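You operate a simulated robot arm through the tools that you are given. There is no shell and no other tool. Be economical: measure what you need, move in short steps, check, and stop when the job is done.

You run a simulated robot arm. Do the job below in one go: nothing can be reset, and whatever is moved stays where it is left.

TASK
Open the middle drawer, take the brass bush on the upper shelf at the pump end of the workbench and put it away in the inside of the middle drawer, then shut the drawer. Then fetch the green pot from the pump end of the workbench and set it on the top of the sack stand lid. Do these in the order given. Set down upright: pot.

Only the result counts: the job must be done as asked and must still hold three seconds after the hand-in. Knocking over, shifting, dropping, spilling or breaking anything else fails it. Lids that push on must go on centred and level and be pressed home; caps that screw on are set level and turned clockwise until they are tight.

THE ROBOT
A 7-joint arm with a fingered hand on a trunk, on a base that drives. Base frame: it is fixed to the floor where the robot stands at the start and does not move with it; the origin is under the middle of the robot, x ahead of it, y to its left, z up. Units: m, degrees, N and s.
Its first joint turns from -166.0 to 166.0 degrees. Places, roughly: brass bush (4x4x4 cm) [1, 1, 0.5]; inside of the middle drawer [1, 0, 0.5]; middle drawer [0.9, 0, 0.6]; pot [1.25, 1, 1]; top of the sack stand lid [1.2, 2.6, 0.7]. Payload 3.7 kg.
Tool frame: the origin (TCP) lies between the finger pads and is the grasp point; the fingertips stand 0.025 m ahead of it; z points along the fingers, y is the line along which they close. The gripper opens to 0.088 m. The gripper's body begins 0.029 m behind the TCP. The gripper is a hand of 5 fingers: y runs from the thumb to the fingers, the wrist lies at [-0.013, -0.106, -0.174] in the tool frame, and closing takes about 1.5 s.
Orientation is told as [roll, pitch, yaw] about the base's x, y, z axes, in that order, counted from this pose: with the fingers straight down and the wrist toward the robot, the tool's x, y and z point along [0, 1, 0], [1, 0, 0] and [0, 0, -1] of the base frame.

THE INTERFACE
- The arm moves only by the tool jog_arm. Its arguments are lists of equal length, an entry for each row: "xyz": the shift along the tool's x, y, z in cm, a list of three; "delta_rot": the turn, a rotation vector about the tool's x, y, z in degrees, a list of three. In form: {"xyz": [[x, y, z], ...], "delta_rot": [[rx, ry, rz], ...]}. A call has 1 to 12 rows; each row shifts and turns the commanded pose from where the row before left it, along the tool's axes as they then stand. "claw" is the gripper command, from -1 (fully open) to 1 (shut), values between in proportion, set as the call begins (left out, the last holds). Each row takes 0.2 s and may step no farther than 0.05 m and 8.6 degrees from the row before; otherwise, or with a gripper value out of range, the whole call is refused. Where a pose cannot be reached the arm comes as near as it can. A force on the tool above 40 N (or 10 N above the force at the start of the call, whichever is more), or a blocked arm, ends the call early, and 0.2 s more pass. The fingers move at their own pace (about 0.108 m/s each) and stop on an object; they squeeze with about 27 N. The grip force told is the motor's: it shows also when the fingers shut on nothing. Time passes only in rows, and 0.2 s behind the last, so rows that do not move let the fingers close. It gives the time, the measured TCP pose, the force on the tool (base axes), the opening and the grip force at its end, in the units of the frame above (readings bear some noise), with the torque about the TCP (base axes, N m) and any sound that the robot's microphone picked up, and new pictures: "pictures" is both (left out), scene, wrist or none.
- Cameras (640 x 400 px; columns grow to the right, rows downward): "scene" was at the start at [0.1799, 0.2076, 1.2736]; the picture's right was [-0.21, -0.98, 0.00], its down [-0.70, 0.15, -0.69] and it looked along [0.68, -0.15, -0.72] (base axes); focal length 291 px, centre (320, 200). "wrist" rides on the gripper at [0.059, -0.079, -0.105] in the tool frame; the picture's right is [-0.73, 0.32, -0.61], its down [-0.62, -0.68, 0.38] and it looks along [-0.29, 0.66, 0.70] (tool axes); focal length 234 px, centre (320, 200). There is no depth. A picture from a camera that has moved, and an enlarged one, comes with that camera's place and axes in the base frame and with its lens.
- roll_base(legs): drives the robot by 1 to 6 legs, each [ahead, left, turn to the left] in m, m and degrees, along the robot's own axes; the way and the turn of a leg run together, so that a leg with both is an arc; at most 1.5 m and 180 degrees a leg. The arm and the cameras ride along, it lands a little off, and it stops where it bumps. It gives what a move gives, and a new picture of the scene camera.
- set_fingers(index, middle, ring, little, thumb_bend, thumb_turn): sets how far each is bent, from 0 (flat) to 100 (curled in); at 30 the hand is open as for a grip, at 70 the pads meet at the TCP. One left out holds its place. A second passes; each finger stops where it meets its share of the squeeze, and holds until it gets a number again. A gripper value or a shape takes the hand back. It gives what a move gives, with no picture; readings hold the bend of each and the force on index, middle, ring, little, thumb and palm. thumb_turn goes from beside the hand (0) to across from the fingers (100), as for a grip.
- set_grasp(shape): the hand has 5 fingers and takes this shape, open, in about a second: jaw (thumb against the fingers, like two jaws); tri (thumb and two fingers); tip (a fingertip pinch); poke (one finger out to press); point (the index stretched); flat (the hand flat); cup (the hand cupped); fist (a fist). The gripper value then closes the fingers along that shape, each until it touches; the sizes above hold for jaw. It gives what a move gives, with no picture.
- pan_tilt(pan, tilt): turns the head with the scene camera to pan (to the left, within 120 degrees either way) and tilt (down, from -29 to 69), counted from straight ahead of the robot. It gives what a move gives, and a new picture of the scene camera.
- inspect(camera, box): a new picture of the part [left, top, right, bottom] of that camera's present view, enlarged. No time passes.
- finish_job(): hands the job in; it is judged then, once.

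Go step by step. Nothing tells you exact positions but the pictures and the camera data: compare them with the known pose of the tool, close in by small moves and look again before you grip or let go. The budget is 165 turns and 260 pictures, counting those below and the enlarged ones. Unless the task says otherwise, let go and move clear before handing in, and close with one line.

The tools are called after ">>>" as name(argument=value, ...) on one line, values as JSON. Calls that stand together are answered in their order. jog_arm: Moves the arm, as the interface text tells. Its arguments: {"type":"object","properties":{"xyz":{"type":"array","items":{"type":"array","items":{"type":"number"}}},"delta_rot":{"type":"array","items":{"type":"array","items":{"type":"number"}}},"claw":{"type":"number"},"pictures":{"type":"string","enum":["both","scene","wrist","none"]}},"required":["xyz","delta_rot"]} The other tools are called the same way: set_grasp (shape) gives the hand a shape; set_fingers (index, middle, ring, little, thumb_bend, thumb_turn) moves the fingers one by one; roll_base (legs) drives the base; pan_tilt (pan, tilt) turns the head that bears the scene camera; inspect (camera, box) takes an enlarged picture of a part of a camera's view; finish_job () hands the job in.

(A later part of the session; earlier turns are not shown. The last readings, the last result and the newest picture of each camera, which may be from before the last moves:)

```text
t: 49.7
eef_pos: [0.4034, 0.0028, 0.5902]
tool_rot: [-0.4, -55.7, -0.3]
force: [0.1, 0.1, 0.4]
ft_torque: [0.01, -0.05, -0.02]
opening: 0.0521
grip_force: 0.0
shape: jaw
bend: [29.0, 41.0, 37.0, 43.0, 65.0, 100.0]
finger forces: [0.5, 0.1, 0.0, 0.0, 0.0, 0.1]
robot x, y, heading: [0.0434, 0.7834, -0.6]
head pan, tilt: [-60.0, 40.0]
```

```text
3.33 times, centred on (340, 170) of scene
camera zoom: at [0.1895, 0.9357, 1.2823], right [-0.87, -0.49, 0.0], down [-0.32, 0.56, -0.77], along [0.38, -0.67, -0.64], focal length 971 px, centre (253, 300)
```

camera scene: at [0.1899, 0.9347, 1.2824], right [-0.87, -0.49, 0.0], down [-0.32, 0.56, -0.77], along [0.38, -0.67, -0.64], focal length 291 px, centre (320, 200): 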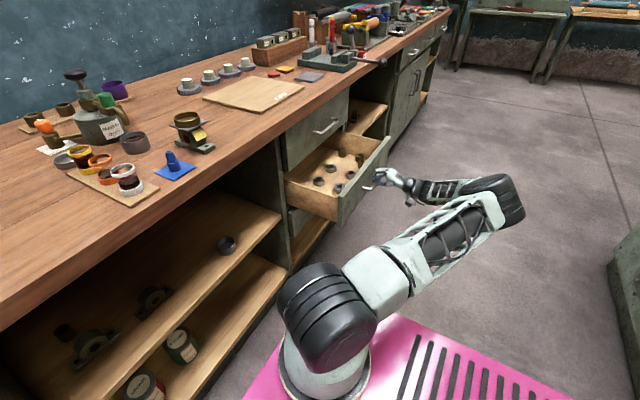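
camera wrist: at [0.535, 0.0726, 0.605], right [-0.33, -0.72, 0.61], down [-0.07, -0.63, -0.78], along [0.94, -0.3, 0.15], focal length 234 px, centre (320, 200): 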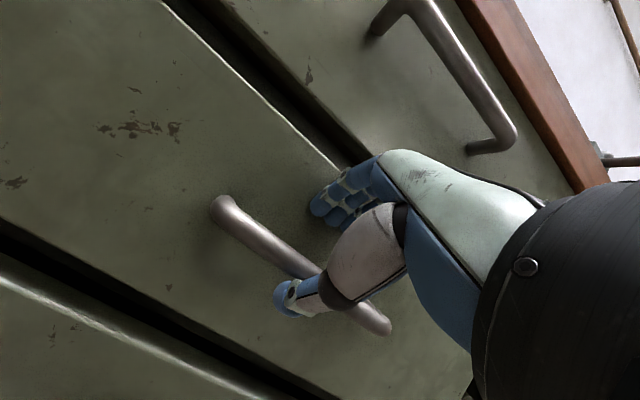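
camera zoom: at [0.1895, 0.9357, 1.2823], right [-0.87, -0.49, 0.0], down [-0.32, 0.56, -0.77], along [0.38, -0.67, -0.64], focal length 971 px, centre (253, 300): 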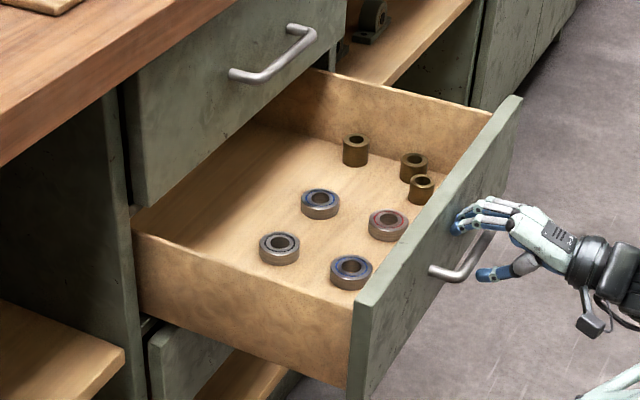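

The drawer is open by 27 cm and released. I'll withdraw the hand and raise it; then I'll turn the robot 90° in the free area so the arm's foot stands further from the bench and can swing freely in the aisle.

>>> jog_arm(xyz=[[0, 0, -3.5], [0, 0, -3.5], [0, 3, -2], [0, 3.5, -2.4], [0, 3.5, -2.4], [0, 3.5, -2.4], [0, 3.5, -2.4]], delta_rot=[[0, 0, 0], [0, 0, 0], [0, 0, 0], [0, 0, 0], [0, 0, 0], [0, 0, 0], [0, 0, 0]], claw=-1, pictures="scene")

```text
t: 51.3
eef_pos: [0.3435, 0.0049, 0.8386]
tool_rot: [-0.2, -55.8, -0.4]
force: [-0.6, -0.1, 0.2]
ft_torque: [-0.04, 0.01, 0.01]
opening: 0.0877
grip_force: 0.0
shape: jaw
bend: [30.0, 30.0, 30.0, 30.0, 30.0, 98.0]
finger forces: [0.0, 0.1, 0.0, 0.0, 0.1, 0.1]
robot x, y, heading: [0.0442, 0.7883, -0.6]
head pan, tilt: [-60.0, 40.0]
camera scene: at [0.1895, 0.9357, 1.2824], right [-0.87, -0.49, 0.0], down [-0.32, 0.56, -0.77], along [0.38, -0.67, -0.64], focal length 291 px, centre (320, 200)
```

scene: 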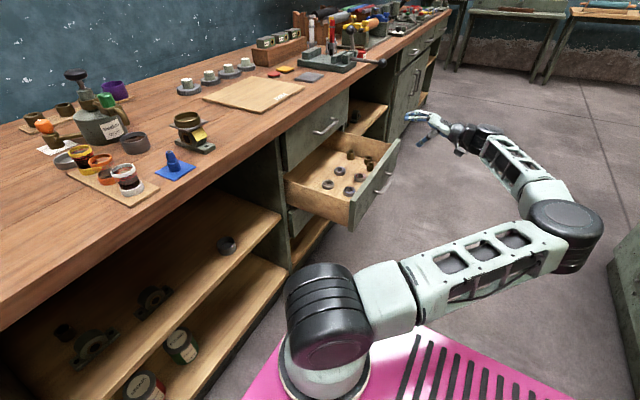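

The hand is clear of the drawer. I'll drive to the open floor on the left in steps.

>>> roll_base(legs=[[0, 0.95, 0], [-0.35, 0.4, 0]])

>>> pan_tilt(pan=110, tilt=40)

```text
t: 58.9
eef_pos: [0.0073, 1.3607, 0.8379]
tool_rot: [-0.2, -55.7, -0.5]
force: [-0.7, 0.5, 0.1]
ft_torque: [-0.03, -0.04, -0.03]
opening: 0.0876
grip_force: 0.1
shape: jaw
bend: [30.0, 30.0, 30.0, 30.0, 30.0, 98.0]
finger forces: [0.1, 0.1, 0.1, 0.0, 0.0, 0.0]
robot x, y, heading: [-0.2901, 2.1456, -0.9]
head pan, tilt: [-60.0, 40.0]
camera scene: at [-0.144, 2.2922, 1.2823], right [-0.87, -0.49, 0.0], down [-0.31, 0.56, -0.77], along [0.37, -0.67, -0.64], focal length 291 px, centre (320, 200)
```

scene: 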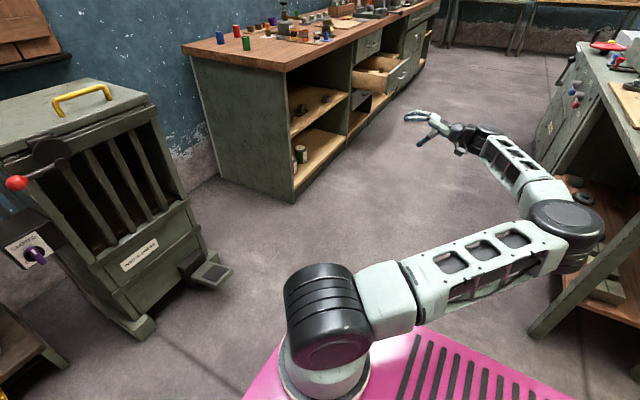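

```text
t: 61.5
eef_pos: [0.0078, 1.3609, 0.8376]
tool_rot: [-0.3, -55.7, -0.5]
force: [-0.7, 0.3, 0.0]
ft_torque: [-0.01, -0.01, -0.02]
opening: 0.0878
grip_force: 0.2
shape: jaw
bend: [30.0, 30.0, 30.0, 30.0, 30.0, 98.0]
finger forces: [0.0, 0.0, 0.1, 0.1, 0.1, 0.0]
robot x, y, heading: [-0.2919, 2.1423, -1.0]
head pan, tilt: [110.0, 40.0]
camera scene: at [-0.2133, 2.4468, 1.2824], right [0.94, 0.33, 0.0], down [0.21, -0.61, -0.77], along [-0.25, 0.72, -0.64], focal length 291 px, centre (320, 200)
```

scene: 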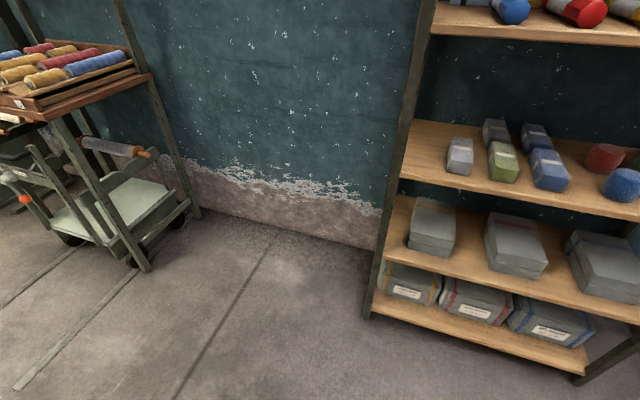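

There's room here for turning. I'll turn left 90° so the robot's right side faces the bench.

>>> roll_base(legs=[[0, 0, 91]])

>>> pan_tilt(pan=-100, tilt=38)

```text
t: 65.8
eef_pos: [0.4884, 2.4565, 0.8392]
tool_rot: [-0.3, -55.7, 90.6]
force: [0.5, -1.3, 0.2]
ft_torque: [0.04, -0.02, -0.01]
opening: 0.088
grip_force: 0.1
shape: jaw
bend: [30.0, 30.0, 30.0, 30.0, 30.0, 98.0]
finger forces: [0.0, 0.0, 0.0, 0.0, 0.0, 0.0]
robot x, y, heading: [-0.2904, 2.1415, 90.3]
head pan, tilt: [110.0, 40.0]
camera scene: at [-0.5939, 2.2122, 1.2824], right [-0.35, 0.94, 0.0], down [0.6, 0.22, -0.77], along [-0.72, -0.27, -0.64], focal length 291 px, centre (320, 200)
```

scene: 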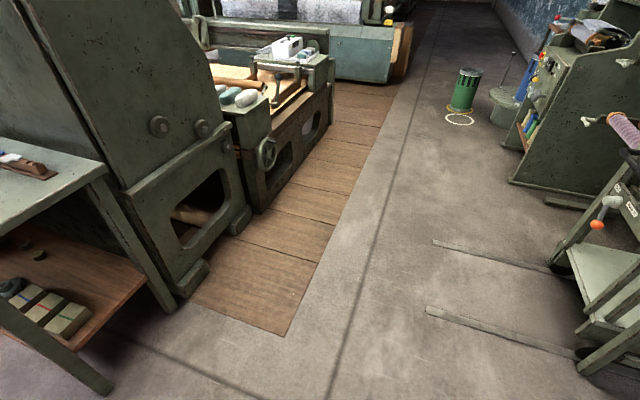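

```text
t: 68.8
eef_pos: [0.4879, 2.4558, 0.8388]
tool_rot: [-0.3, -55.7, 90.6]
force: [-0.4, 0.6, -0.7]
ft_torque: [-0.04, 0.0, 0.01]
opening: 0.0876
grip_force: 0.2
shape: jaw
bend: [30.0, 30.0, 30.0, 30.0, 30.0, 98.0]
finger forces: [0.0, 0.0, 0.0, 0.0, 0.0, 0.0]
robot x, y, heading: [-0.2909, 2.1391, 90.2]
head pan, tilt: [-100.0, 38.0]
camera scene: at [-0.4291, 2.2273, 1.2853], right [-0.17, -0.99, 0.0], down [-0.61, 0.1, -0.79], along [0.78, -0.13, -0.62], focal length 291 px, centre (320, 200)
```

scene: 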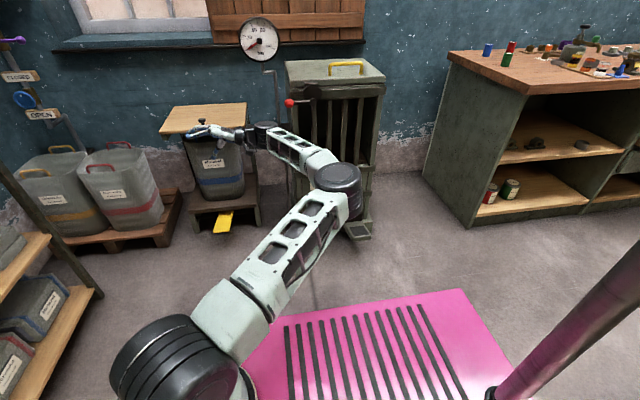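

I notice now a second thing at y ≈ 2.6: a sack on a stand with a wooden lid and yellow pedal – that will be the "sack stand lid". I'll deal with that later; now bring the hand upright (fingers down) and yawed towards the bench.

>>> inspect(camera="scene", box=[130, 50, 400, 250])

>>> jog_arm(xyz=[[0, 0, 0], [0, 0, 0], [0, 0, 0], [0, 0, 0], [0, 0, 0], [0, 0, 0], [0, 0, 0]], delta_rot=[[8, 0, 0], [8, 0, 0], [8, 0, 0], [8, 0, 0], [8, 0, 0], [8, 0, 0], [8, 0, 0]], pictures="none")

>>> jog_arm(xyz=[[0, 0, 0], [0, 0, 0], [0, 0, 0], [0, 0, 0], [0, 0, 0], [0, 0, 0], [0, 0, 0], [0, 0, 0], [0, 0, 0], [0, 0, 0], [0, 0, 0]], delta_rot=[[0, 0, 8.2], [0, 0, 8.2], [0, 0, 8.2], [0, 0, 8.2], [0, 0, 8.2], [0, 0, 8.2], [0, 0, 8.2], [0, 0, 8.2], [0, 0, 8.2], [0, 0, 8.2], [0, 0, 8.2]], pictures="scene")

```text
2.00 times, centred on (265, 150) of scene
camera zoom: at [-0.4291, 2.2273, 1.2853], right [-0.17, -0.99, 0.0], down [-0.61, 0.1, -0.79], along [0.78, -0.13, -0.62], focal length 583 px, centre (430, 300)
```

zoom: 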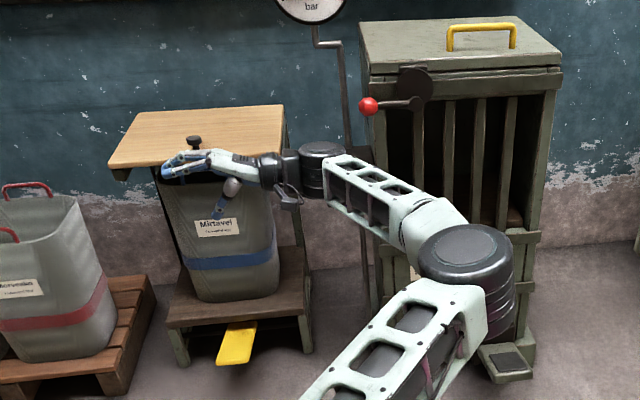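

```text
t: 70.4
eef_pos: [0.4875, 2.4559, 0.8377]
tool_rot: [-0.2, 0.4, 90.3]
force: [-0.1, 0.0, -0.6]
ft_torque: [0.04, -0.01, 0.01]
opening: 0.0876
grip_force: 0.1
shape: jaw
bend: [30.0, 30.0, 30.0, 30.0, 30.0, 98.0]
finger forces: [0.1, 0.1, 0.0, 0.1, 0.0, 0.0]
robot x, y, heading: [-0.291, 2.1451, 90.4]
head pan, tilt: [-100.0, 38.0]
```

```text
t: 72.8
eef_pos: [0.4868, 2.4564, 0.8389]
tool_rot: [-0.4, -0.2, 0.1]
force: [-0.4, -0.8, -0.7]
ft_torque: [-0.02, -0.02, -0.01]
opening: 0.0877
grip_force: 0.1
shape: jaw
bend: [30.0, 30.0, 30.0, 30.0, 30.0, 98.0]
finger forces: [0.0, 0.0, 0.0, 0.0, 0.0, 0.1]
robot x, y, heading: [-0.2947, 2.1476, 90.3]
head pan, tilt: [-100.0, 38.0]
camera scene: at [-0.429, 2.2273, 1.2853], right [-0.17, -0.99, 0.0], down [-0.61, 0.1, -0.79], along [0.78, -0.13, -0.62], focal length 291 px, centre (320, 200)
```

scene: 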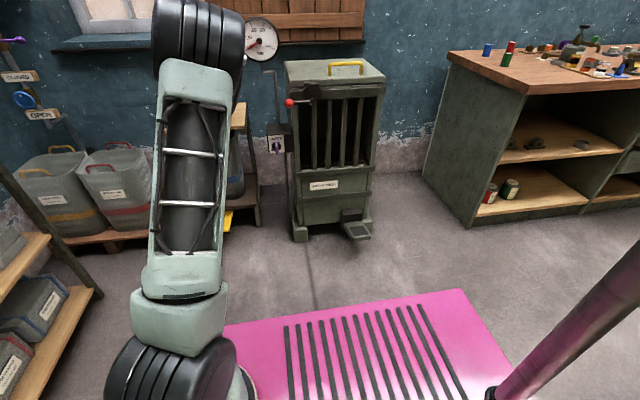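

The arm now points at the bench side, elbow up. I'll drive to a place where the bush lies about 0.9 m straight ahead of the arm's foot, first halfway, then look.

>>> roll_base(legs=[[-1.3, -0.1, -0.3]])

>>> inspect(camera="scene", box=[260, 40, 640, 280])

```text
t: 79.4
eef_pos: [0.5962, 1.1436, 0.8386]
tool_rot: [-0.3, -0.2, 0.2]
force: [0.0, 0.4, 0.0]
ft_torque: [-0.02, 0.01, 0.01]
opening: 0.0877
grip_force: 0.1
shape: jaw
bend: [30.0, 30.0, 30.0, 30.0, 30.0, 98.0]
finger forces: [0.1, 0.1, 0.1, 0.0, 0.0, 0.0]
robot x, y, heading: [-0.1774, 0.8315, 90.4]
head pan, tilt: [-100.0, 38.0]
camera scene: at [-0.3216, 0.9145, 1.2853], right [-0.17, -0.99, 0.0], down [-0.61, 0.1, -0.79], along [0.78, -0.13, -0.62], focal length 291 px, centre (320, 200)
```

scene: 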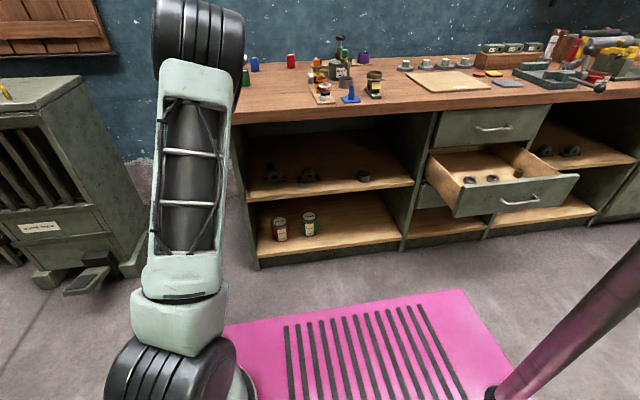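

```text
1.67 times, centred on (450, 160) of scene
camera zoom: at [-0.3216, 0.9145, 1.2853], right [-0.17, -0.99, 0.0], down [-0.61, 0.1, -0.79], along [0.78, -0.13, -0.62], focal length 486 px, centre (103, 267)
```

zoom: 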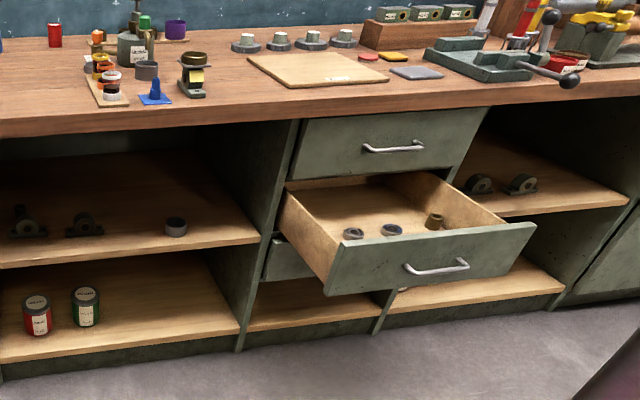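

>>> inspect(camera="scene", box=[240, 120, 400, 220])

```text
4.00 times, centred on (320, 170) of scene
camera zoom: at [-0.3216, 0.9145, 1.2853], right [-0.17, -0.99, 0.0], down [-0.61, 0.1, -0.79], along [0.78, -0.13, -0.62], focal length 1166 px, centre (320, 320)
```

zoom: 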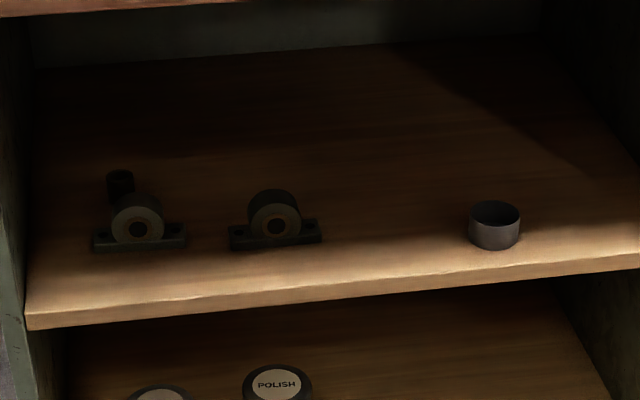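

The bush stands at about [0.96, 0.95], top at z ≈ 0.53, right behind the left bearing block. I'll shift 17 cm right to line up, then lower the hand before the shelf.

>>> roll_base(legs=[[-0.18, 0, -0.4]])

>>> jog_arm(xyz=[[0, -4, 1], [0, -3, 4], [0, -1, 4], [0, 0, 4], [0, 0, 4], [0, 0, 4]], delta_rot=[[-7, 0, 0], [-7, 0, 0], [-7, 0, 0], [0, 0, 0], [0, 0, 0], [0, 0, 0]])

```text
t: 80.9
eef_pos: [0.5974, 0.9567, 0.838]
tool_rot: [-0.3, -0.2, -0.1]
force: [0.3, -0.4, 0.4]
ft_torque: [-0.02, 0.0, 0.02]
opening: 0.0878
grip_force: 0.1
shape: jaw
bend: [30.0, 30.0, 30.0, 30.0, 30.0, 98.0]
finger forces: [0.0, 0.1, 0.0, 0.0, 0.0, 0.0]
robot x, y, heading: [-0.1813, 0.6413, 90.1]
head pan, tilt: [-100.0, 38.0]
camera scene: at [-0.3205, 0.7318, 1.2853], right [-0.17, -0.98, 0.0], down [-0.61, 0.11, -0.79], along [0.78, -0.14, -0.62], focal length 291 px, centre (320, 200)
```

scene: 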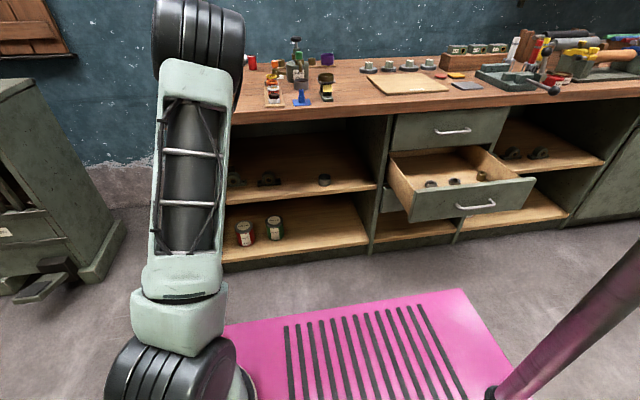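

```text
t: 82.3
eef_pos: [0.5741, 0.9552, 0.6336]
tool_rot: [-0.3, -21.2, -0.1]
force: [0.4, 0.1, -0.6]
ft_torque: [-0.03, -0.01, -0.02]
opening: 0.0877
grip_force: 0.1
shape: jaw
bend: [30.0, 30.0, 30.0, 30.0, 30.0, 98.0]
finger forces: [0.1, 0.0, 0.1, 0.0, 0.0, 0.1]
robot x, y, heading: [-0.1839, 0.6478, 90.2]
head pan, tilt: [-100.0, 38.0]
camera scene: at [-0.3206, 0.7318, 1.2853], right [-0.17, -0.98, 0.0], down [-0.61, 0.11, -0.79], along [0.78, -0.14, -0.62], focal length 291 px, centre (320, 200)
camera wrist: at [0.4626, 1.0139, 0.702], right [0.08, -0.72, 0.69], down [-0.5, -0.62, -0.6], along [0.86, -0.29, -0.41], focal length 234 px, centre (320, 200)
```

scene: 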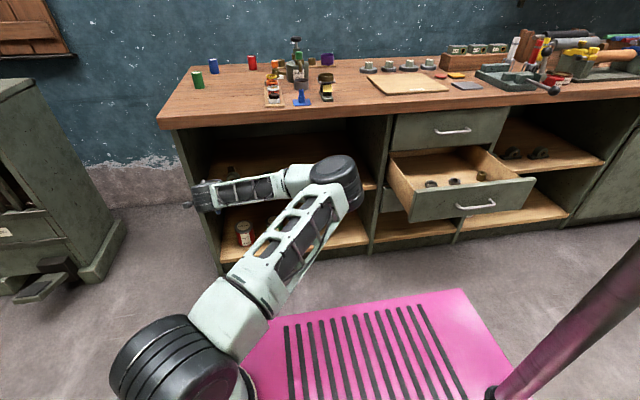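
wrist: 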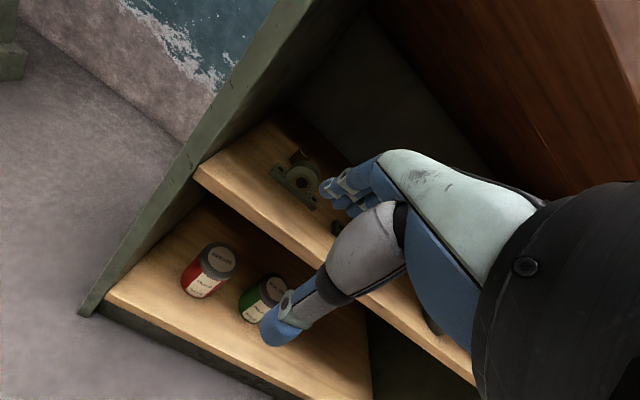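

The arm folded nicely, elbow low on the right. I'll move the hand level into the shelf above the blocks, step by step.

>>> jog_arm(xyz=[[0, 3.8, 1.4], [0, 3.8, 1.4], [0, 3.8, 1.4], [0, 3.8, 1.4], [0, 3.8, 1.4]], delta_rot=[[0, 0, 0], [0, 0, 0], [0, 0, 0], [0, 0, 0], [0, 0, 0]])

```text
t: 83.5
eef_pos: [0.7785, 0.9545, 0.6358]
tool_rot: [-0.2, -21.2, -0.2]
force: [-1.0, -0.4, -0.6]
ft_torque: [-0.01, -0.02, -0.01]
opening: 0.0877
grip_force: 0.0
shape: jaw
bend: [30.0, 30.0, 30.0, 30.0, 30.0, 98.0]
finger forces: [0.1, 0.0, 0.0, 0.0, 0.0, 0.0]
robot x, y, heading: [-0.1851, 0.6479, 90.3]
head pan, tilt: [-100.0, 38.0]
camera scene: at [-0.3205, 0.7318, 1.2853], right [-0.17, -0.98, 0.0], down [-0.61, 0.11, -0.79], along [0.78, -0.14, -0.62], focal length 291 px, centre (320, 200)
camera wrist: at [0.6676, 1.0148, 0.7047], right [0.08, -0.72, 0.69], down [-0.5, -0.62, -0.6], along [0.86, -0.29, -0.41], focal length 234 px, centre (320, 200)
```

scene: 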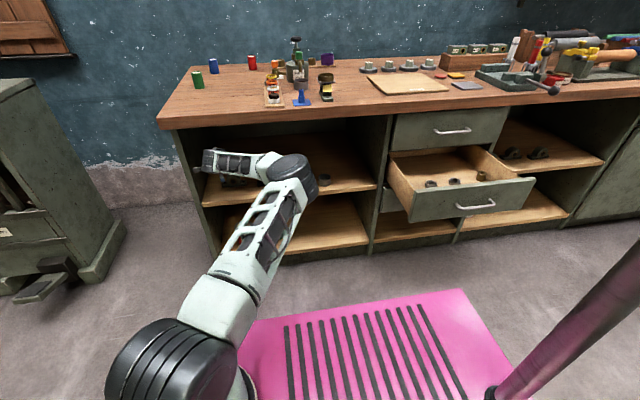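
wrist: 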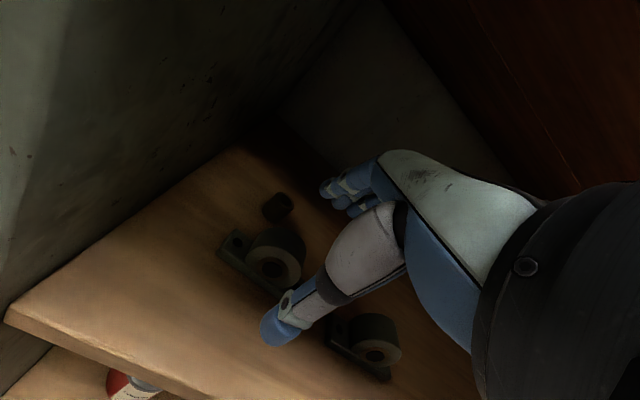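

The bush shows again at [0.952, 0.954], agreeing. I'll go on to above it.

>>> jog_arm(xyz=[[0, 3.8, 1.5], [0, 3.8, 1.5], [0, 3.8, 1.5], [0, 3.8, 1.5]], delta_rot=[[0, 0, 0], [0, 0, 0], [0, 0, 0], [0, 0, 0]])

>>> inspect(camera="wrist", box=[200, 120, 440, 370])

```text
t: 84.5
eef_pos: [0.9117, 0.9548, 0.6357]
tool_rot: [-0.4, -21.3, 0.1]
force: [-0.1, -0.6, -1.0]
ft_torque: [-0.01, 0.04, -0.01]
opening: 0.0878
grip_force: 0.1
shape: jaw
bend: [30.0, 30.0, 30.0, 30.0, 30.0, 98.0]
finger forces: [0.1, 0.0, 0.0, 0.1, 0.0, 0.0]
out of reach, approached as far as the arm can: row 4
robot x, y, heading: [-0.1818, 0.6485, 90.0]
head pan, tilt: [-100.0, 38.0]
camera scene: at [-0.3205, 0.7318, 1.2853], right [-0.17, -0.98, 0.0], down [-0.61, 0.11, -0.79], along [0.78, -0.14, -0.62], focal length 291 px, centre (320, 200)
camera wrist: at [0.8, 1.0136, 0.7042], right [0.08, -0.72, 0.69], down [-0.5, -0.63, -0.6], along [0.86, -0.29, -0.41], focal length 234 px, centre (320, 200)
```

scene: 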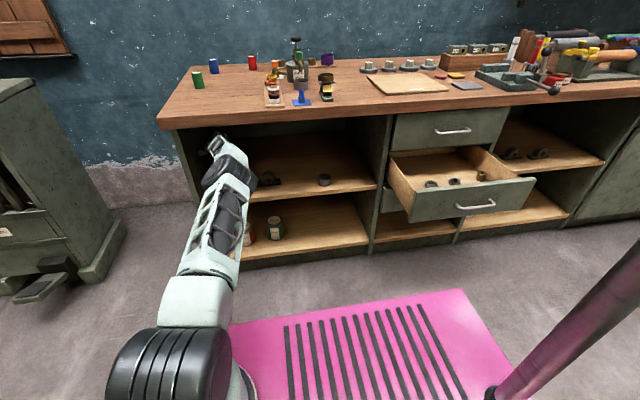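
wrist: 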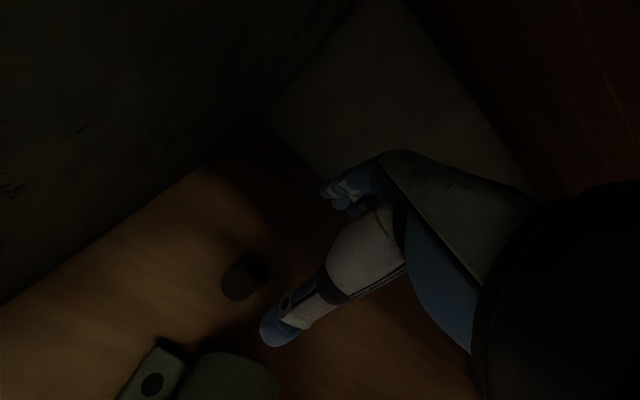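

```text
1.60 times, centred on (320, 245) of wrist
camera zoom: at [0.8, 1.0136, 0.7042], right [0.08, -0.72, 0.69], down [-0.5, -0.63, -0.6], along [0.86, -0.29, -0.41], focal length 375 px, centre (320, 128)
```

zoom: 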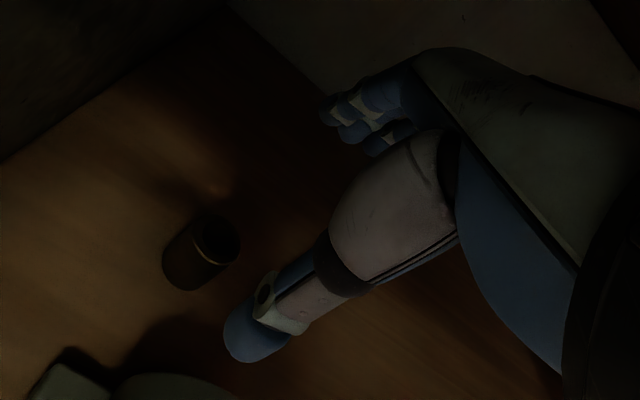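

The arm is at its reach limit; the bush is confirmed at [0.951, 0.954]. I'll draw the hand back 10 cm, drive 12 cm nearer, and look again.

>>> jog_arm(xyz=[[0, -3.1, -1.2], [0, -3.1, -1.2], [0, -3.1, -1.2]], delta_rot=[[0, 0, 0], [0, 0, 0], [0, 0, 0]], pictures="none")

>>> roll_base(legs=[[0, -0.12, 0]])

```text
t: 85.3
eef_pos: [0.812, 0.9564, 0.6357]
tool_rot: [-0.2, -21.1, 0.0]
force: [-0.2, -0.4, -1.4]
ft_torque: [-0.03, 0.01, -0.02]
opening: 0.0876
grip_force: 0.0
shape: jaw
bend: [30.0, 30.0, 30.0, 30.0, 30.0, 98.0]
finger forces: [0.0, 0.0, 0.0, 0.1, 0.0, 0.0]
robot x, y, heading: [-0.1821, 0.6487, 90.0]
head pan, tilt: [-100.0, 38.0]
```

```text
t: 86.6
eef_pos: [0.9329, 0.9528, 0.6356]
tool_rot: [-0.3, -21.2, -0.3]
force: [-1.0, -0.1, 0.9]
ft_torque: [-0.01, -0.01, -0.04]
opening: 0.088
grip_force: 0.1
shape: jaw
bend: [30.0, 30.0, 30.0, 30.0, 30.0, 98.0]
finger forces: [0.1, 0.0, 0.0, 0.1, 0.1, 0.1]
robot x, y, heading: [-0.0633, 0.6479, 89.8]
head pan, tilt: [-100.0, 38.0]
camera scene: at [-0.2009, 0.7321, 1.2853], right [-0.18, -0.98, 0.0], down [-0.61, 0.11, -0.79], along [0.78, -0.14, -0.62], focal length 291 px, centre (320, 200)
```

scene: 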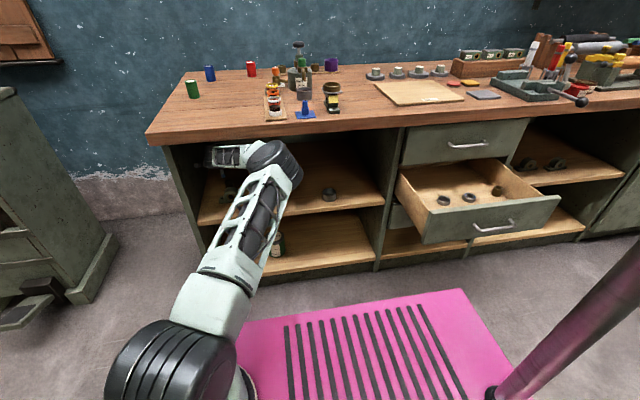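

Now I'll level the pitch a little and descend to just above the bush.

>>> jog_arm(xyz=[[0, 1.2, 0.5], [0, -0.3, 2], [0, -0.4, 2], [0, -0.4, 2]], delta_rot=[[3, 0, 0], [6, 0, 0], [0, 0, 0], [0, 0, 0]], claw=-0.5, pictures="wrist")

>>> inspect(camera="wrist", box=[180, 160, 420, 400])

```text
t: 87.6
eef_pos: [0.95, 0.952, 0.5735]
tool_rot: [-0.3, -12.2, -0.3]
force: [0.8, 0.5, 0.0]
ft_torque: [-0.01, 0.03, 0.01]
opening: 0.0663
grip_force: 0.1
shape: jaw
bend: [27.0, 35.0, 32.0, 34.0, 54.0, 99.0]
finger forces: [0.1, 0.0, 0.1, 0.0, 0.0, 0.0]
robot x, y, heading: [-0.0624, 0.6497, 89.9]
head pan, tilt: [-100.0, 38.0]
camera wrist: at [0.8495, 1.0123, 0.6598], right [0.18, -0.72, 0.67], down [-0.59, -0.62, -0.52], along [0.79, -0.3, -0.54], focal length 234 px, centre (320, 200)
```

wrist: 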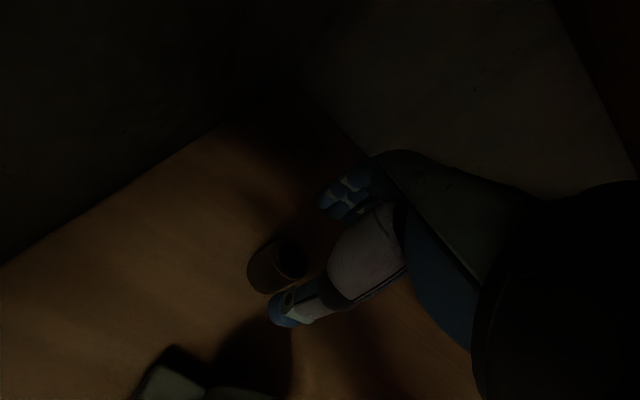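

```text
1.67 times, centred on (300, 280) of wrist
camera zoom: at [0.8495, 1.0123, 0.6598], right [0.18, -0.72, 0.67], down [-0.59, -0.62, -0.52], along [0.79, -0.3, -0.54], focal length 390 px, centre (353, 67)
```

zoom: 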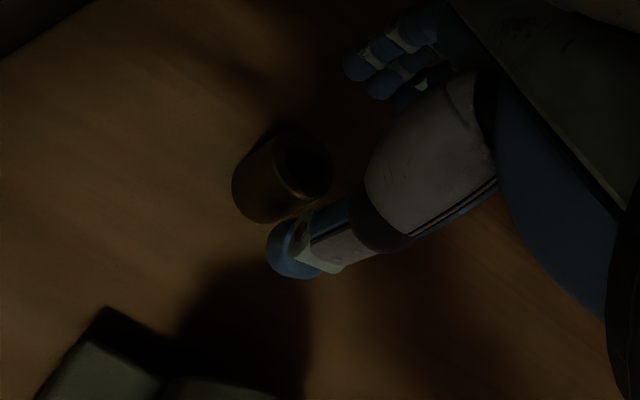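

Bush and hand line up. I'll descend the last 3 cm with a 1 cm correction back.

>>> jog_arm(xyz=[[0, -1, 1], [0, 0, 1.2], [0, 0, 1.1]], delta_rot=[[0, 0, 0], [0, 0, 0], [0, 0, 0]], pictures="none")

>>> inspect(camera="wrist", box=[220, 160, 420, 360])

```text
t: 88.4
eef_pos: [0.9472, 0.953, 0.5413]
tool_rot: [-0.4, -12.3, -0.2]
force: [0.3, 0.6, 1.2]
ft_torque: [-0.05, 0.0, 0.01]
opening: 0.0662
grip_force: 0.2
shape: jaw
bend: [27.0, 35.0, 32.0, 34.0, 54.0, 99.0]
finger forces: [0.1, 0.0, 0.1, 0.1, 0.0, 0.1]
robot x, y, heading: [-0.0654, 0.6482, 89.8]
head pan, tilt: [-100.0, 38.0]
```

```text
2.00 times, centred on (320, 260) of wrist
camera zoom: at [0.8478, 1.0124, 0.6259], right [0.18, -0.72, 0.67], down [-0.59, -0.62, -0.52], along [0.79, -0.3, -0.54], focal length 468 px, centre (320, 80)
```

zoom: 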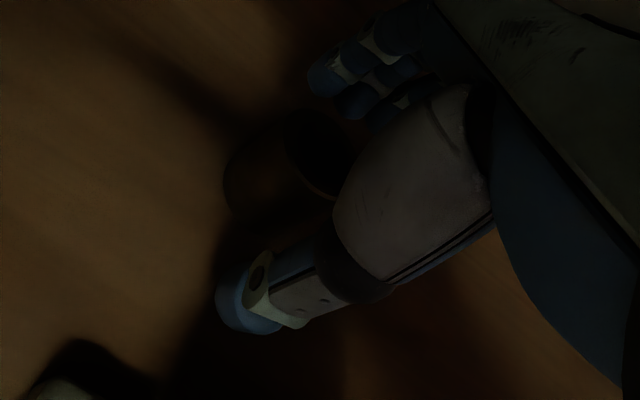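

The bush is between thumb and fingers. I'll close.

>>> jog_arm(xyz=[[0, 0, 0.5], [0, 0, 0], [0, 0, 0], [0, 0, 0], [0, 0, 0], [0, 0, 0], [0, 0, 0], [0, 0, 0]], delta_rot=[[0, 0, 0], [0, 0, 0], [0, 0, 0], [0, 0, 0], [0, 0, 0], [0, 0, 0], [0, 0, 0], [0, 0, 0]], claw=1, pictures="none")

>>> inspect(camera="wrist", box=[220, 160, 420, 360])

```text
t: 90.2
eef_pos: [0.9482, 0.9514, 0.5363]
tool_rot: [-0.3, -12.2, -0.3]
force: [-0.8, 0.0, 1.0]
ft_torque: [0.02, 0.04, 0.0]
opening: 0.0282
grip_force: 26.8
shape: jaw
bend: [74.0, 52.0, 58.0, 55.0, 75.0, 100.0]
finger forces: [13.7, 9.1, 0.0, 0.0, 23.3, 0.0]
robot x, y, heading: [-0.0634, 0.6477, 89.9]
head pan, tilt: [-100.0, 38.0]
```

```text
2.00 times, centred on (320, 260) of wrist
camera zoom: at [0.8483, 1.012, 0.6211], right [0.18, -0.72, 0.66], down [-0.59, -0.62, -0.52], along [0.79, -0.3, -0.54], focal length 468 px, centre (320, 80)
```

zoom: 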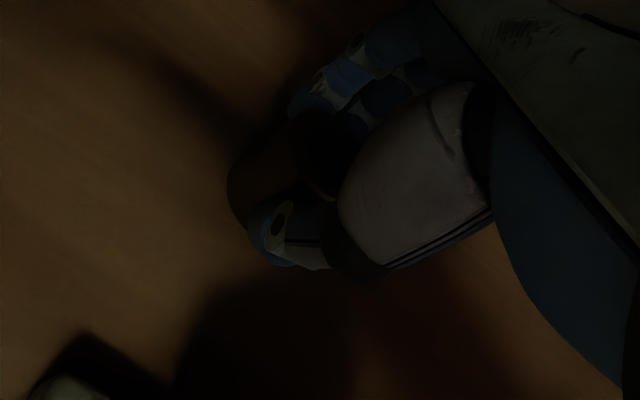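

Index, middle and thumb hold it. I'll lift 10 cm.

>>> jog_arm(xyz=[[0, 0.4, -2], [0, 0.5, -2.5], [0, 0.5, -2.5], [0, 0.5, -2.5]], delta_rot=[[0, 0, 0], [0, 0, 0], [0, 0, 0], [0, 0, 0]])

>>> inspect(camera="wrist", box=[220, 140, 440, 360])

```text
t: 91.2
eef_pos: [0.9458, 0.9537, 0.6229]
tool_rot: [-0.4, -11.6, -0.1]
force: [0.1, 0.5, -1.5]
ft_torque: [0.01, -0.01, 0.03]
opening: 0.0281
grip_force: 27.1
shape: jaw
bend: [74.0, 52.0, 58.0, 55.0, 75.0, 100.0]
finger forces: [13.5, 9.1, 0.1, 0.1, 22.5, 0.1]
robot x, y, heading: [-0.0619, 0.6463, 89.7]
head pan, tilt: [-100.0, 38.0]
camera scene: at [-0.1997, 0.7328, 1.2855], right [-0.18, -0.98, 0.0], down [-0.61, 0.11, -0.79], along [0.77, -0.14, -0.62], focal length 291 px, centre (320, 200)
camera wrist: at [0.8459, 1.0136, 0.7092], right [0.19, -0.72, 0.66], down [-0.59, -0.63, -0.51], along [0.78, -0.3, -0.55], focal length 234 px, centre (320, 200)
```

scene: 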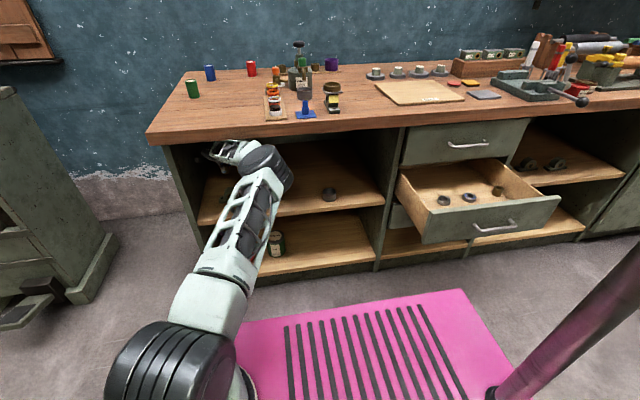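
wrist: 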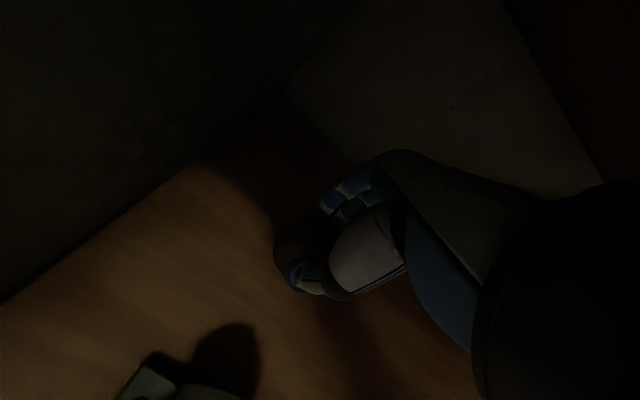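

```text
1.82 times, centred on (330, 250) of wrist
camera zoom: at [0.8459, 1.0136, 0.7092], right [0.19, -0.72, 0.66], down [-0.59, -0.63, -0.51], along [0.78, -0.3, -0.55], focal length 426 px, centre (302, 109)
```

zoom: 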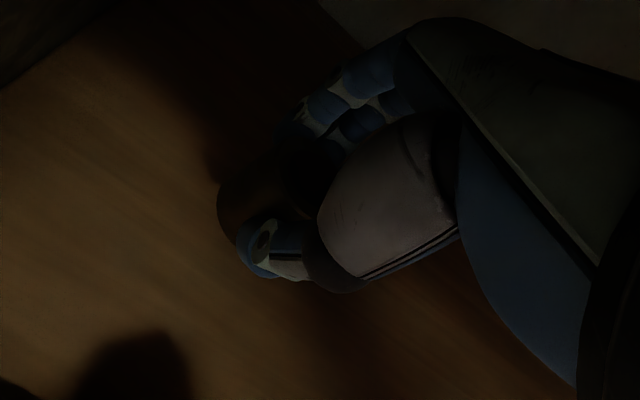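

The bush is held. I'll raise slightly and draw straight back out of the shelf.

>>> jog_arm(xyz=[[0, 0.1, -1], [0, -3.6, -1.3], [0, -3.6, -1.2], [0, -3.7, -0.8], [0, -3.7, -0.8], [0, -3.7, -0.8], [0, -3.7, -0.8], [0, -3.7, -0.8], [0, -3.7, -0.8], [0, -3.7, -0.8]], delta_rot=[[0, 0, 0], [0, 0, 0], [0, 0, 0], [0, 0, 0], [0, 0, 0], [0, 0, 0], [0, 0, 0], [0, 0, 0], [0, 0, 0], [0, 0, 0]])

```text
t: 93.4
eef_pos: [0.6027, 0.9533, 0.6533]
tool_rot: [-0.3, -12.2, -0.2]
force: [-0.1, -0.4, -1.0]
ft_torque: [-0.04, 0.0, 0.01]
opening: 0.0279
grip_force: 27.3
shape: jaw
bend: [74.0, 52.0, 58.0, 55.0, 75.0, 100.0]
finger forces: [13.5, 9.5, 0.0, 0.0, 22.4, 0.0]
robot x, y, heading: [-0.0644, 0.6467, 89.7]
head pan, tilt: [-100.0, 38.0]
camera scene: at [-0.2009, 0.7321, 1.2853], right [-0.18, -0.98, 0.0], down [-0.61, 0.11, -0.79], along [0.78, -0.14, -0.62], focal length 291 px, centre (320, 200)
camera wrist: at [0.5033, 1.0133, 0.7374], right [0.18, -0.72, 0.66], down [-0.59, -0.62, -0.52], along [0.79, -0.3, -0.54], focal length 234 px, centre (320, 200)
```

scene: 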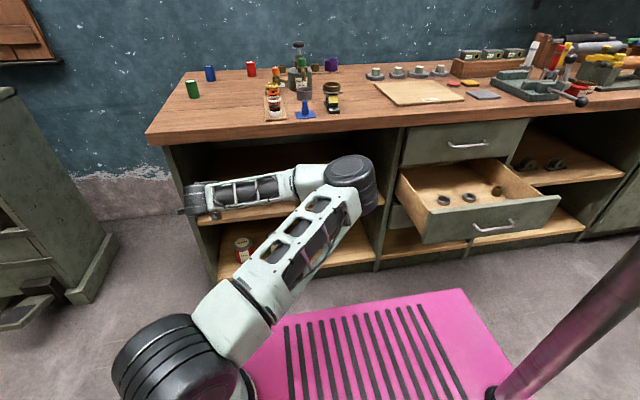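
wrist: 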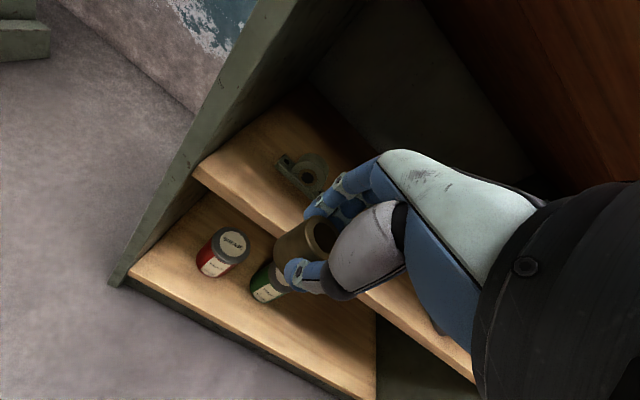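

The bush is clearly in the grasp and out of the shelf. I'll raise the hand above drawer height, then drive right to bring it to the open drawer.

>>> jog_arm(xyz=[[0, 0.3, -4], [0, 0.3, -4], [0, 0.3, -4], [0, 0.3, -4]], delta_rot=[[0, 0, 0], [0, 0, 0], [0, 0, 0], [0, 0, 0]], pictures="none")

>>> roll_base(legs=[[0, 0.17, 0], [-0.6, 0, 0.3]])

```text
t: 94.4
eef_pos: [0.5819, 0.9548, 0.8095]
tool_rot: [-0.3, -12.1, -0.2]
force: [-0.4, 0.9, -1.5]
ft_torque: [0.01, 0.02, -0.02]
opening: 0.0275
grip_force: 27.0
shape: jaw
bend: [74.0, 52.0, 58.0, 55.0, 75.0, 100.0]
finger forces: [13.5, 9.5, 0.0, 0.0, 22.3, 0.1]
robot x, y, heading: [-0.0599, 0.6493, 90.0]
head pan, tilt: [-100.0, 38.0]
```

```text
t: 98.8
eef_pos: [0.4123, 0.3582, 0.8101]
tool_rot: [-0.3, -12.2, 0.7]
force: [-0.1, -0.2, -1.4]
ft_torque: [0.01, 0.01, 0.0]
opening: 0.028
grip_force: 27.1
shape: jaw
bend: [74.0, 52.0, 58.0, 55.0, 75.0, 100.0]
finger forces: [13.5, 9.6, 0.0, 0.1, 22.3, 0.1]
robot x, y, heading: [-0.2278, 0.0387, 90.8]
head pan, tilt: [-100.0, 38.0]
camera scene: at [-0.3669, 0.1215, 1.2853], right [-0.16, -0.99, 0.0], down [-0.61, 0.1, -0.79], along [0.78, -0.13, -0.62], focal length 291 px, centre (320, 200)
```

scene: 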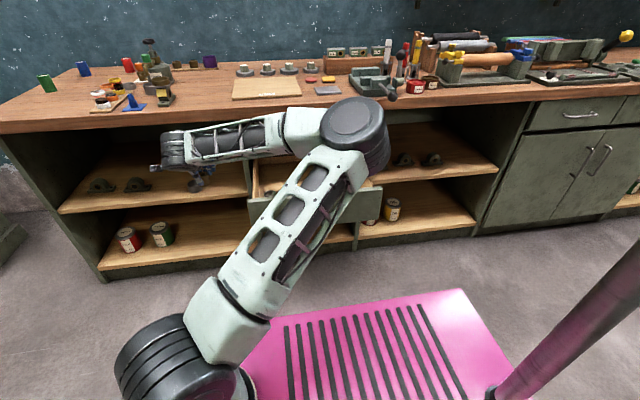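

I'll move the hand over the free left part of the drawer, staying high.

>>> jog_arm(xyz=[[-3.4, 2.6, 0.55], [-3.4, 2.6, 0.55], [-3.4, 2.6, 0.55], [-3.4, 2.6, 0.55], [-3.4, 2.6, 0.55], [-3.4, 2.6, 0.55]], delta_rot=[[0, 0, 0], [0, 0, 0], [0, 0, 0], [0, 0, 0], [0, 0, 0], [0, 0, 0]])

```text
t: 100.2
eef_pos: [0.5736, 0.1549, 0.8116]
tool_rot: [-0.2, -12.1, 0.7]
force: [0.3, 0.4, -0.5]
ft_torque: [0.0, -0.01, 0.0]
opening: 0.0277
grip_force: 27.0
shape: jaw
bend: [74.0, 52.0, 58.0, 55.0, 75.0, 100.0]
finger forces: [13.5, 9.6, 0.1, 0.0, 22.3, 0.1]
robot x, y, heading: [-0.2272, 0.0442, 91.0]
head pan, tilt: [-100.0, 38.0]
camera scene: at [-0.3669, 0.1214, 1.2853], right [-0.16, -0.99, 0.0], down [-0.61, 0.1, -0.79], along [0.78, -0.13, -0.62], focal length 291 px, centre (320, 200)
camera wrist: at [0.4733, 0.213, 0.8971], right [0.2, -0.72, 0.66], down [-0.58, -0.63, -0.52], along [0.79, -0.28, -0.54], focal length 234 px, centre (320, 200)
```

scene: 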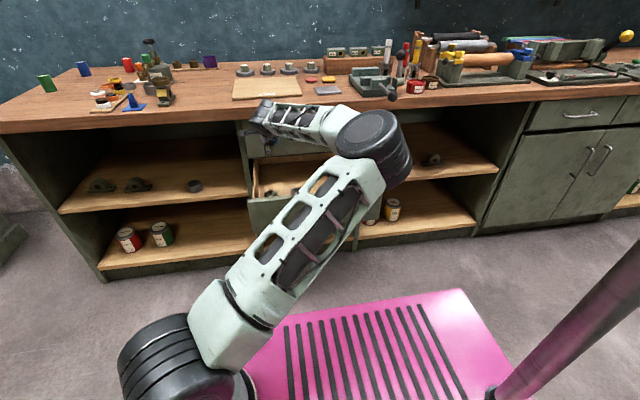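
wrist: 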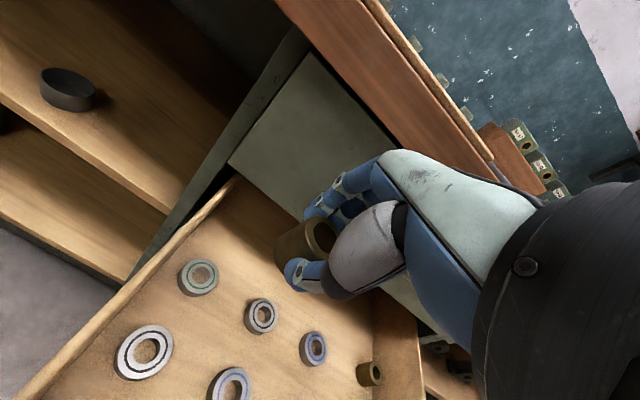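

Looking from the wrist, a 2×3 grid of bearings fills the left and middle; the free spot is between the bearings and the loose bushes, about [0.63, -0.125]. To keep the elbow away from the vise handle I'll roll 12 cm left first, then move the hand right.

>>> inspect(camera="wrist", box=[100, 180, 460, 400])

>>> roll_base(legs=[[0.12, 0, 0]])

>>> jog_arm(xyz=[[-4.5, 0, 0], [-4.5, 0, 0], [-4.5, 0, 0], [-4.5, 0, 0], [-4.5, 0, 0], [-4.5, 0, 0]], delta_rot=[[0, 0, 0], [0, 0, 0], [0, 0, 0], [0, 0, 0], [0, 0, 0], [0, 0, 0]])

```text
1.78 times, centred on (280, 290) of wrist
camera zoom: at [0.4733, 0.213, 0.8971], right [0.2, -0.72, 0.66], down [-0.58, -0.63, -0.52], along [0.79, -0.28, -0.54], focal length 416 px, centre (391, 40)
```

zoom: 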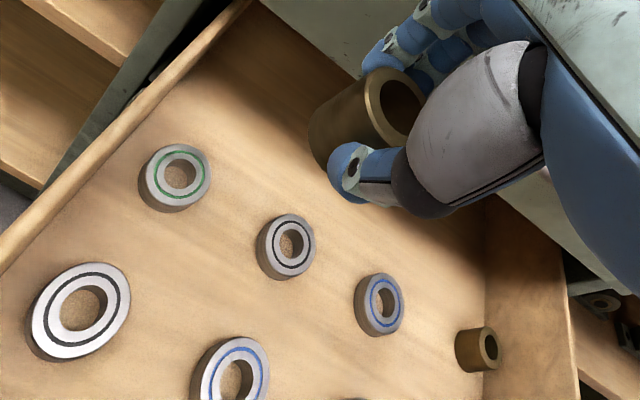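

```text
t: 101.5
eef_pos: [0.5727, 0.2787, 0.812]
tool_rot: [-0.2, -12.2, 0.6]
force: [-0.5, -0.2, -1.7]
ft_torque: [0.01, -0.01, -0.03]
opening: 0.0277
grip_force: 26.9
shape: jaw
bend: [74.0, 52.0, 58.0, 55.0, 75.0, 100.0]
finger forces: [13.4, 9.6, 0.0, 0.0, 22.3, 0.0]
robot x, y, heading: [-0.2339, 0.1624, 90.8]
head pan, tilt: [-100.0, 38.0]
camera scene: at [-0.3686, 0.2446, 1.2853], right [-0.16, -0.99, 0.0], down [-0.61, 0.1, -0.79], along [0.78, -0.13, -0.62], focal length 291 px, centre (320, 200)
```

scene: 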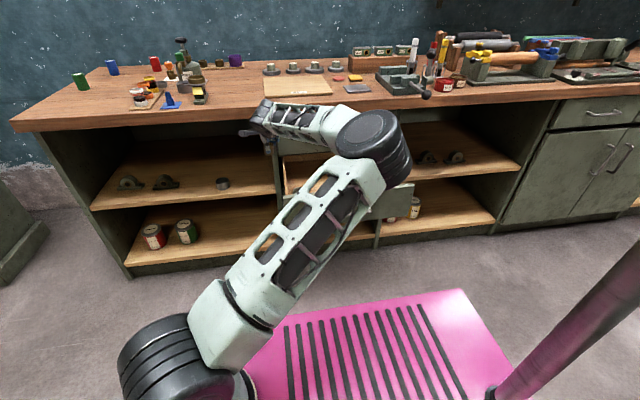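

```text
t: 102.9
eef_pos: [0.5713, 0.0087, 0.8122]
tool_rot: [-0.3, -12.2, 0.8]
force: [0.0, -0.1, -1.7]
ft_torque: [-0.01, 0.05, -0.02]
opening: 0.0275
grip_force: 27.1
shape: jaw
bend: [74.0, 52.0, 58.0, 55.0, 75.0, 100.0]
finger forces: [13.4, 9.6, 0.1, 0.0, 22.2, 0.0]
robot x, y, heading: [-0.2278, 0.1612, 90.8]
head pan, tilt: [-100.0, 38.0]
camera scene: at [-0.3686, 0.2446, 1.2853], right [-0.16, -0.99, 0.0], down [-0.61, 0.1, -0.79], along [0.78, -0.13, -0.62], focal length 291 px, centre (320, 200)
camera wrist: at [0.4715, 0.0666, 0.8965], right [0.2, -0.72, 0.67], down [-0.58, -0.63, -0.52], along [0.79, -0.28, -0.54], focal length 234 px, centre (320, 200)
```

scene: 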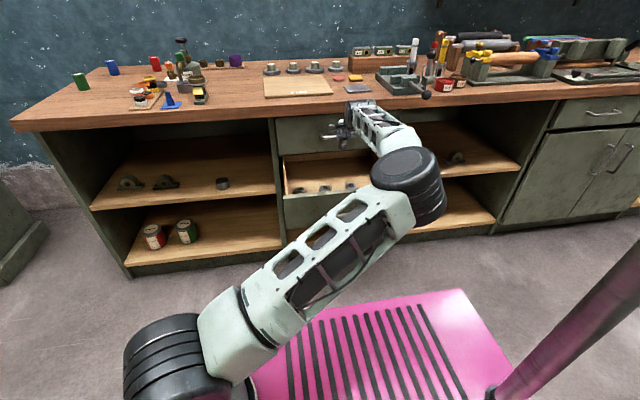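
wrist: 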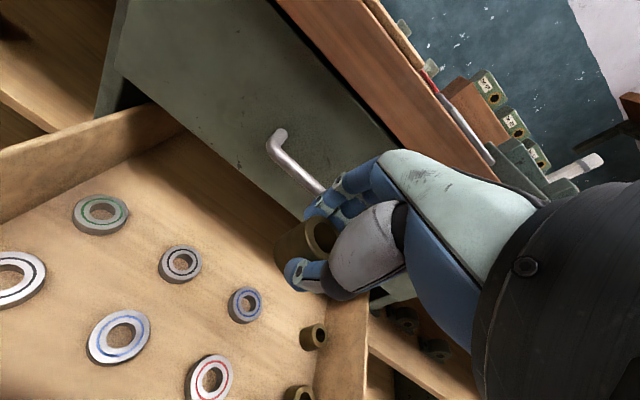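

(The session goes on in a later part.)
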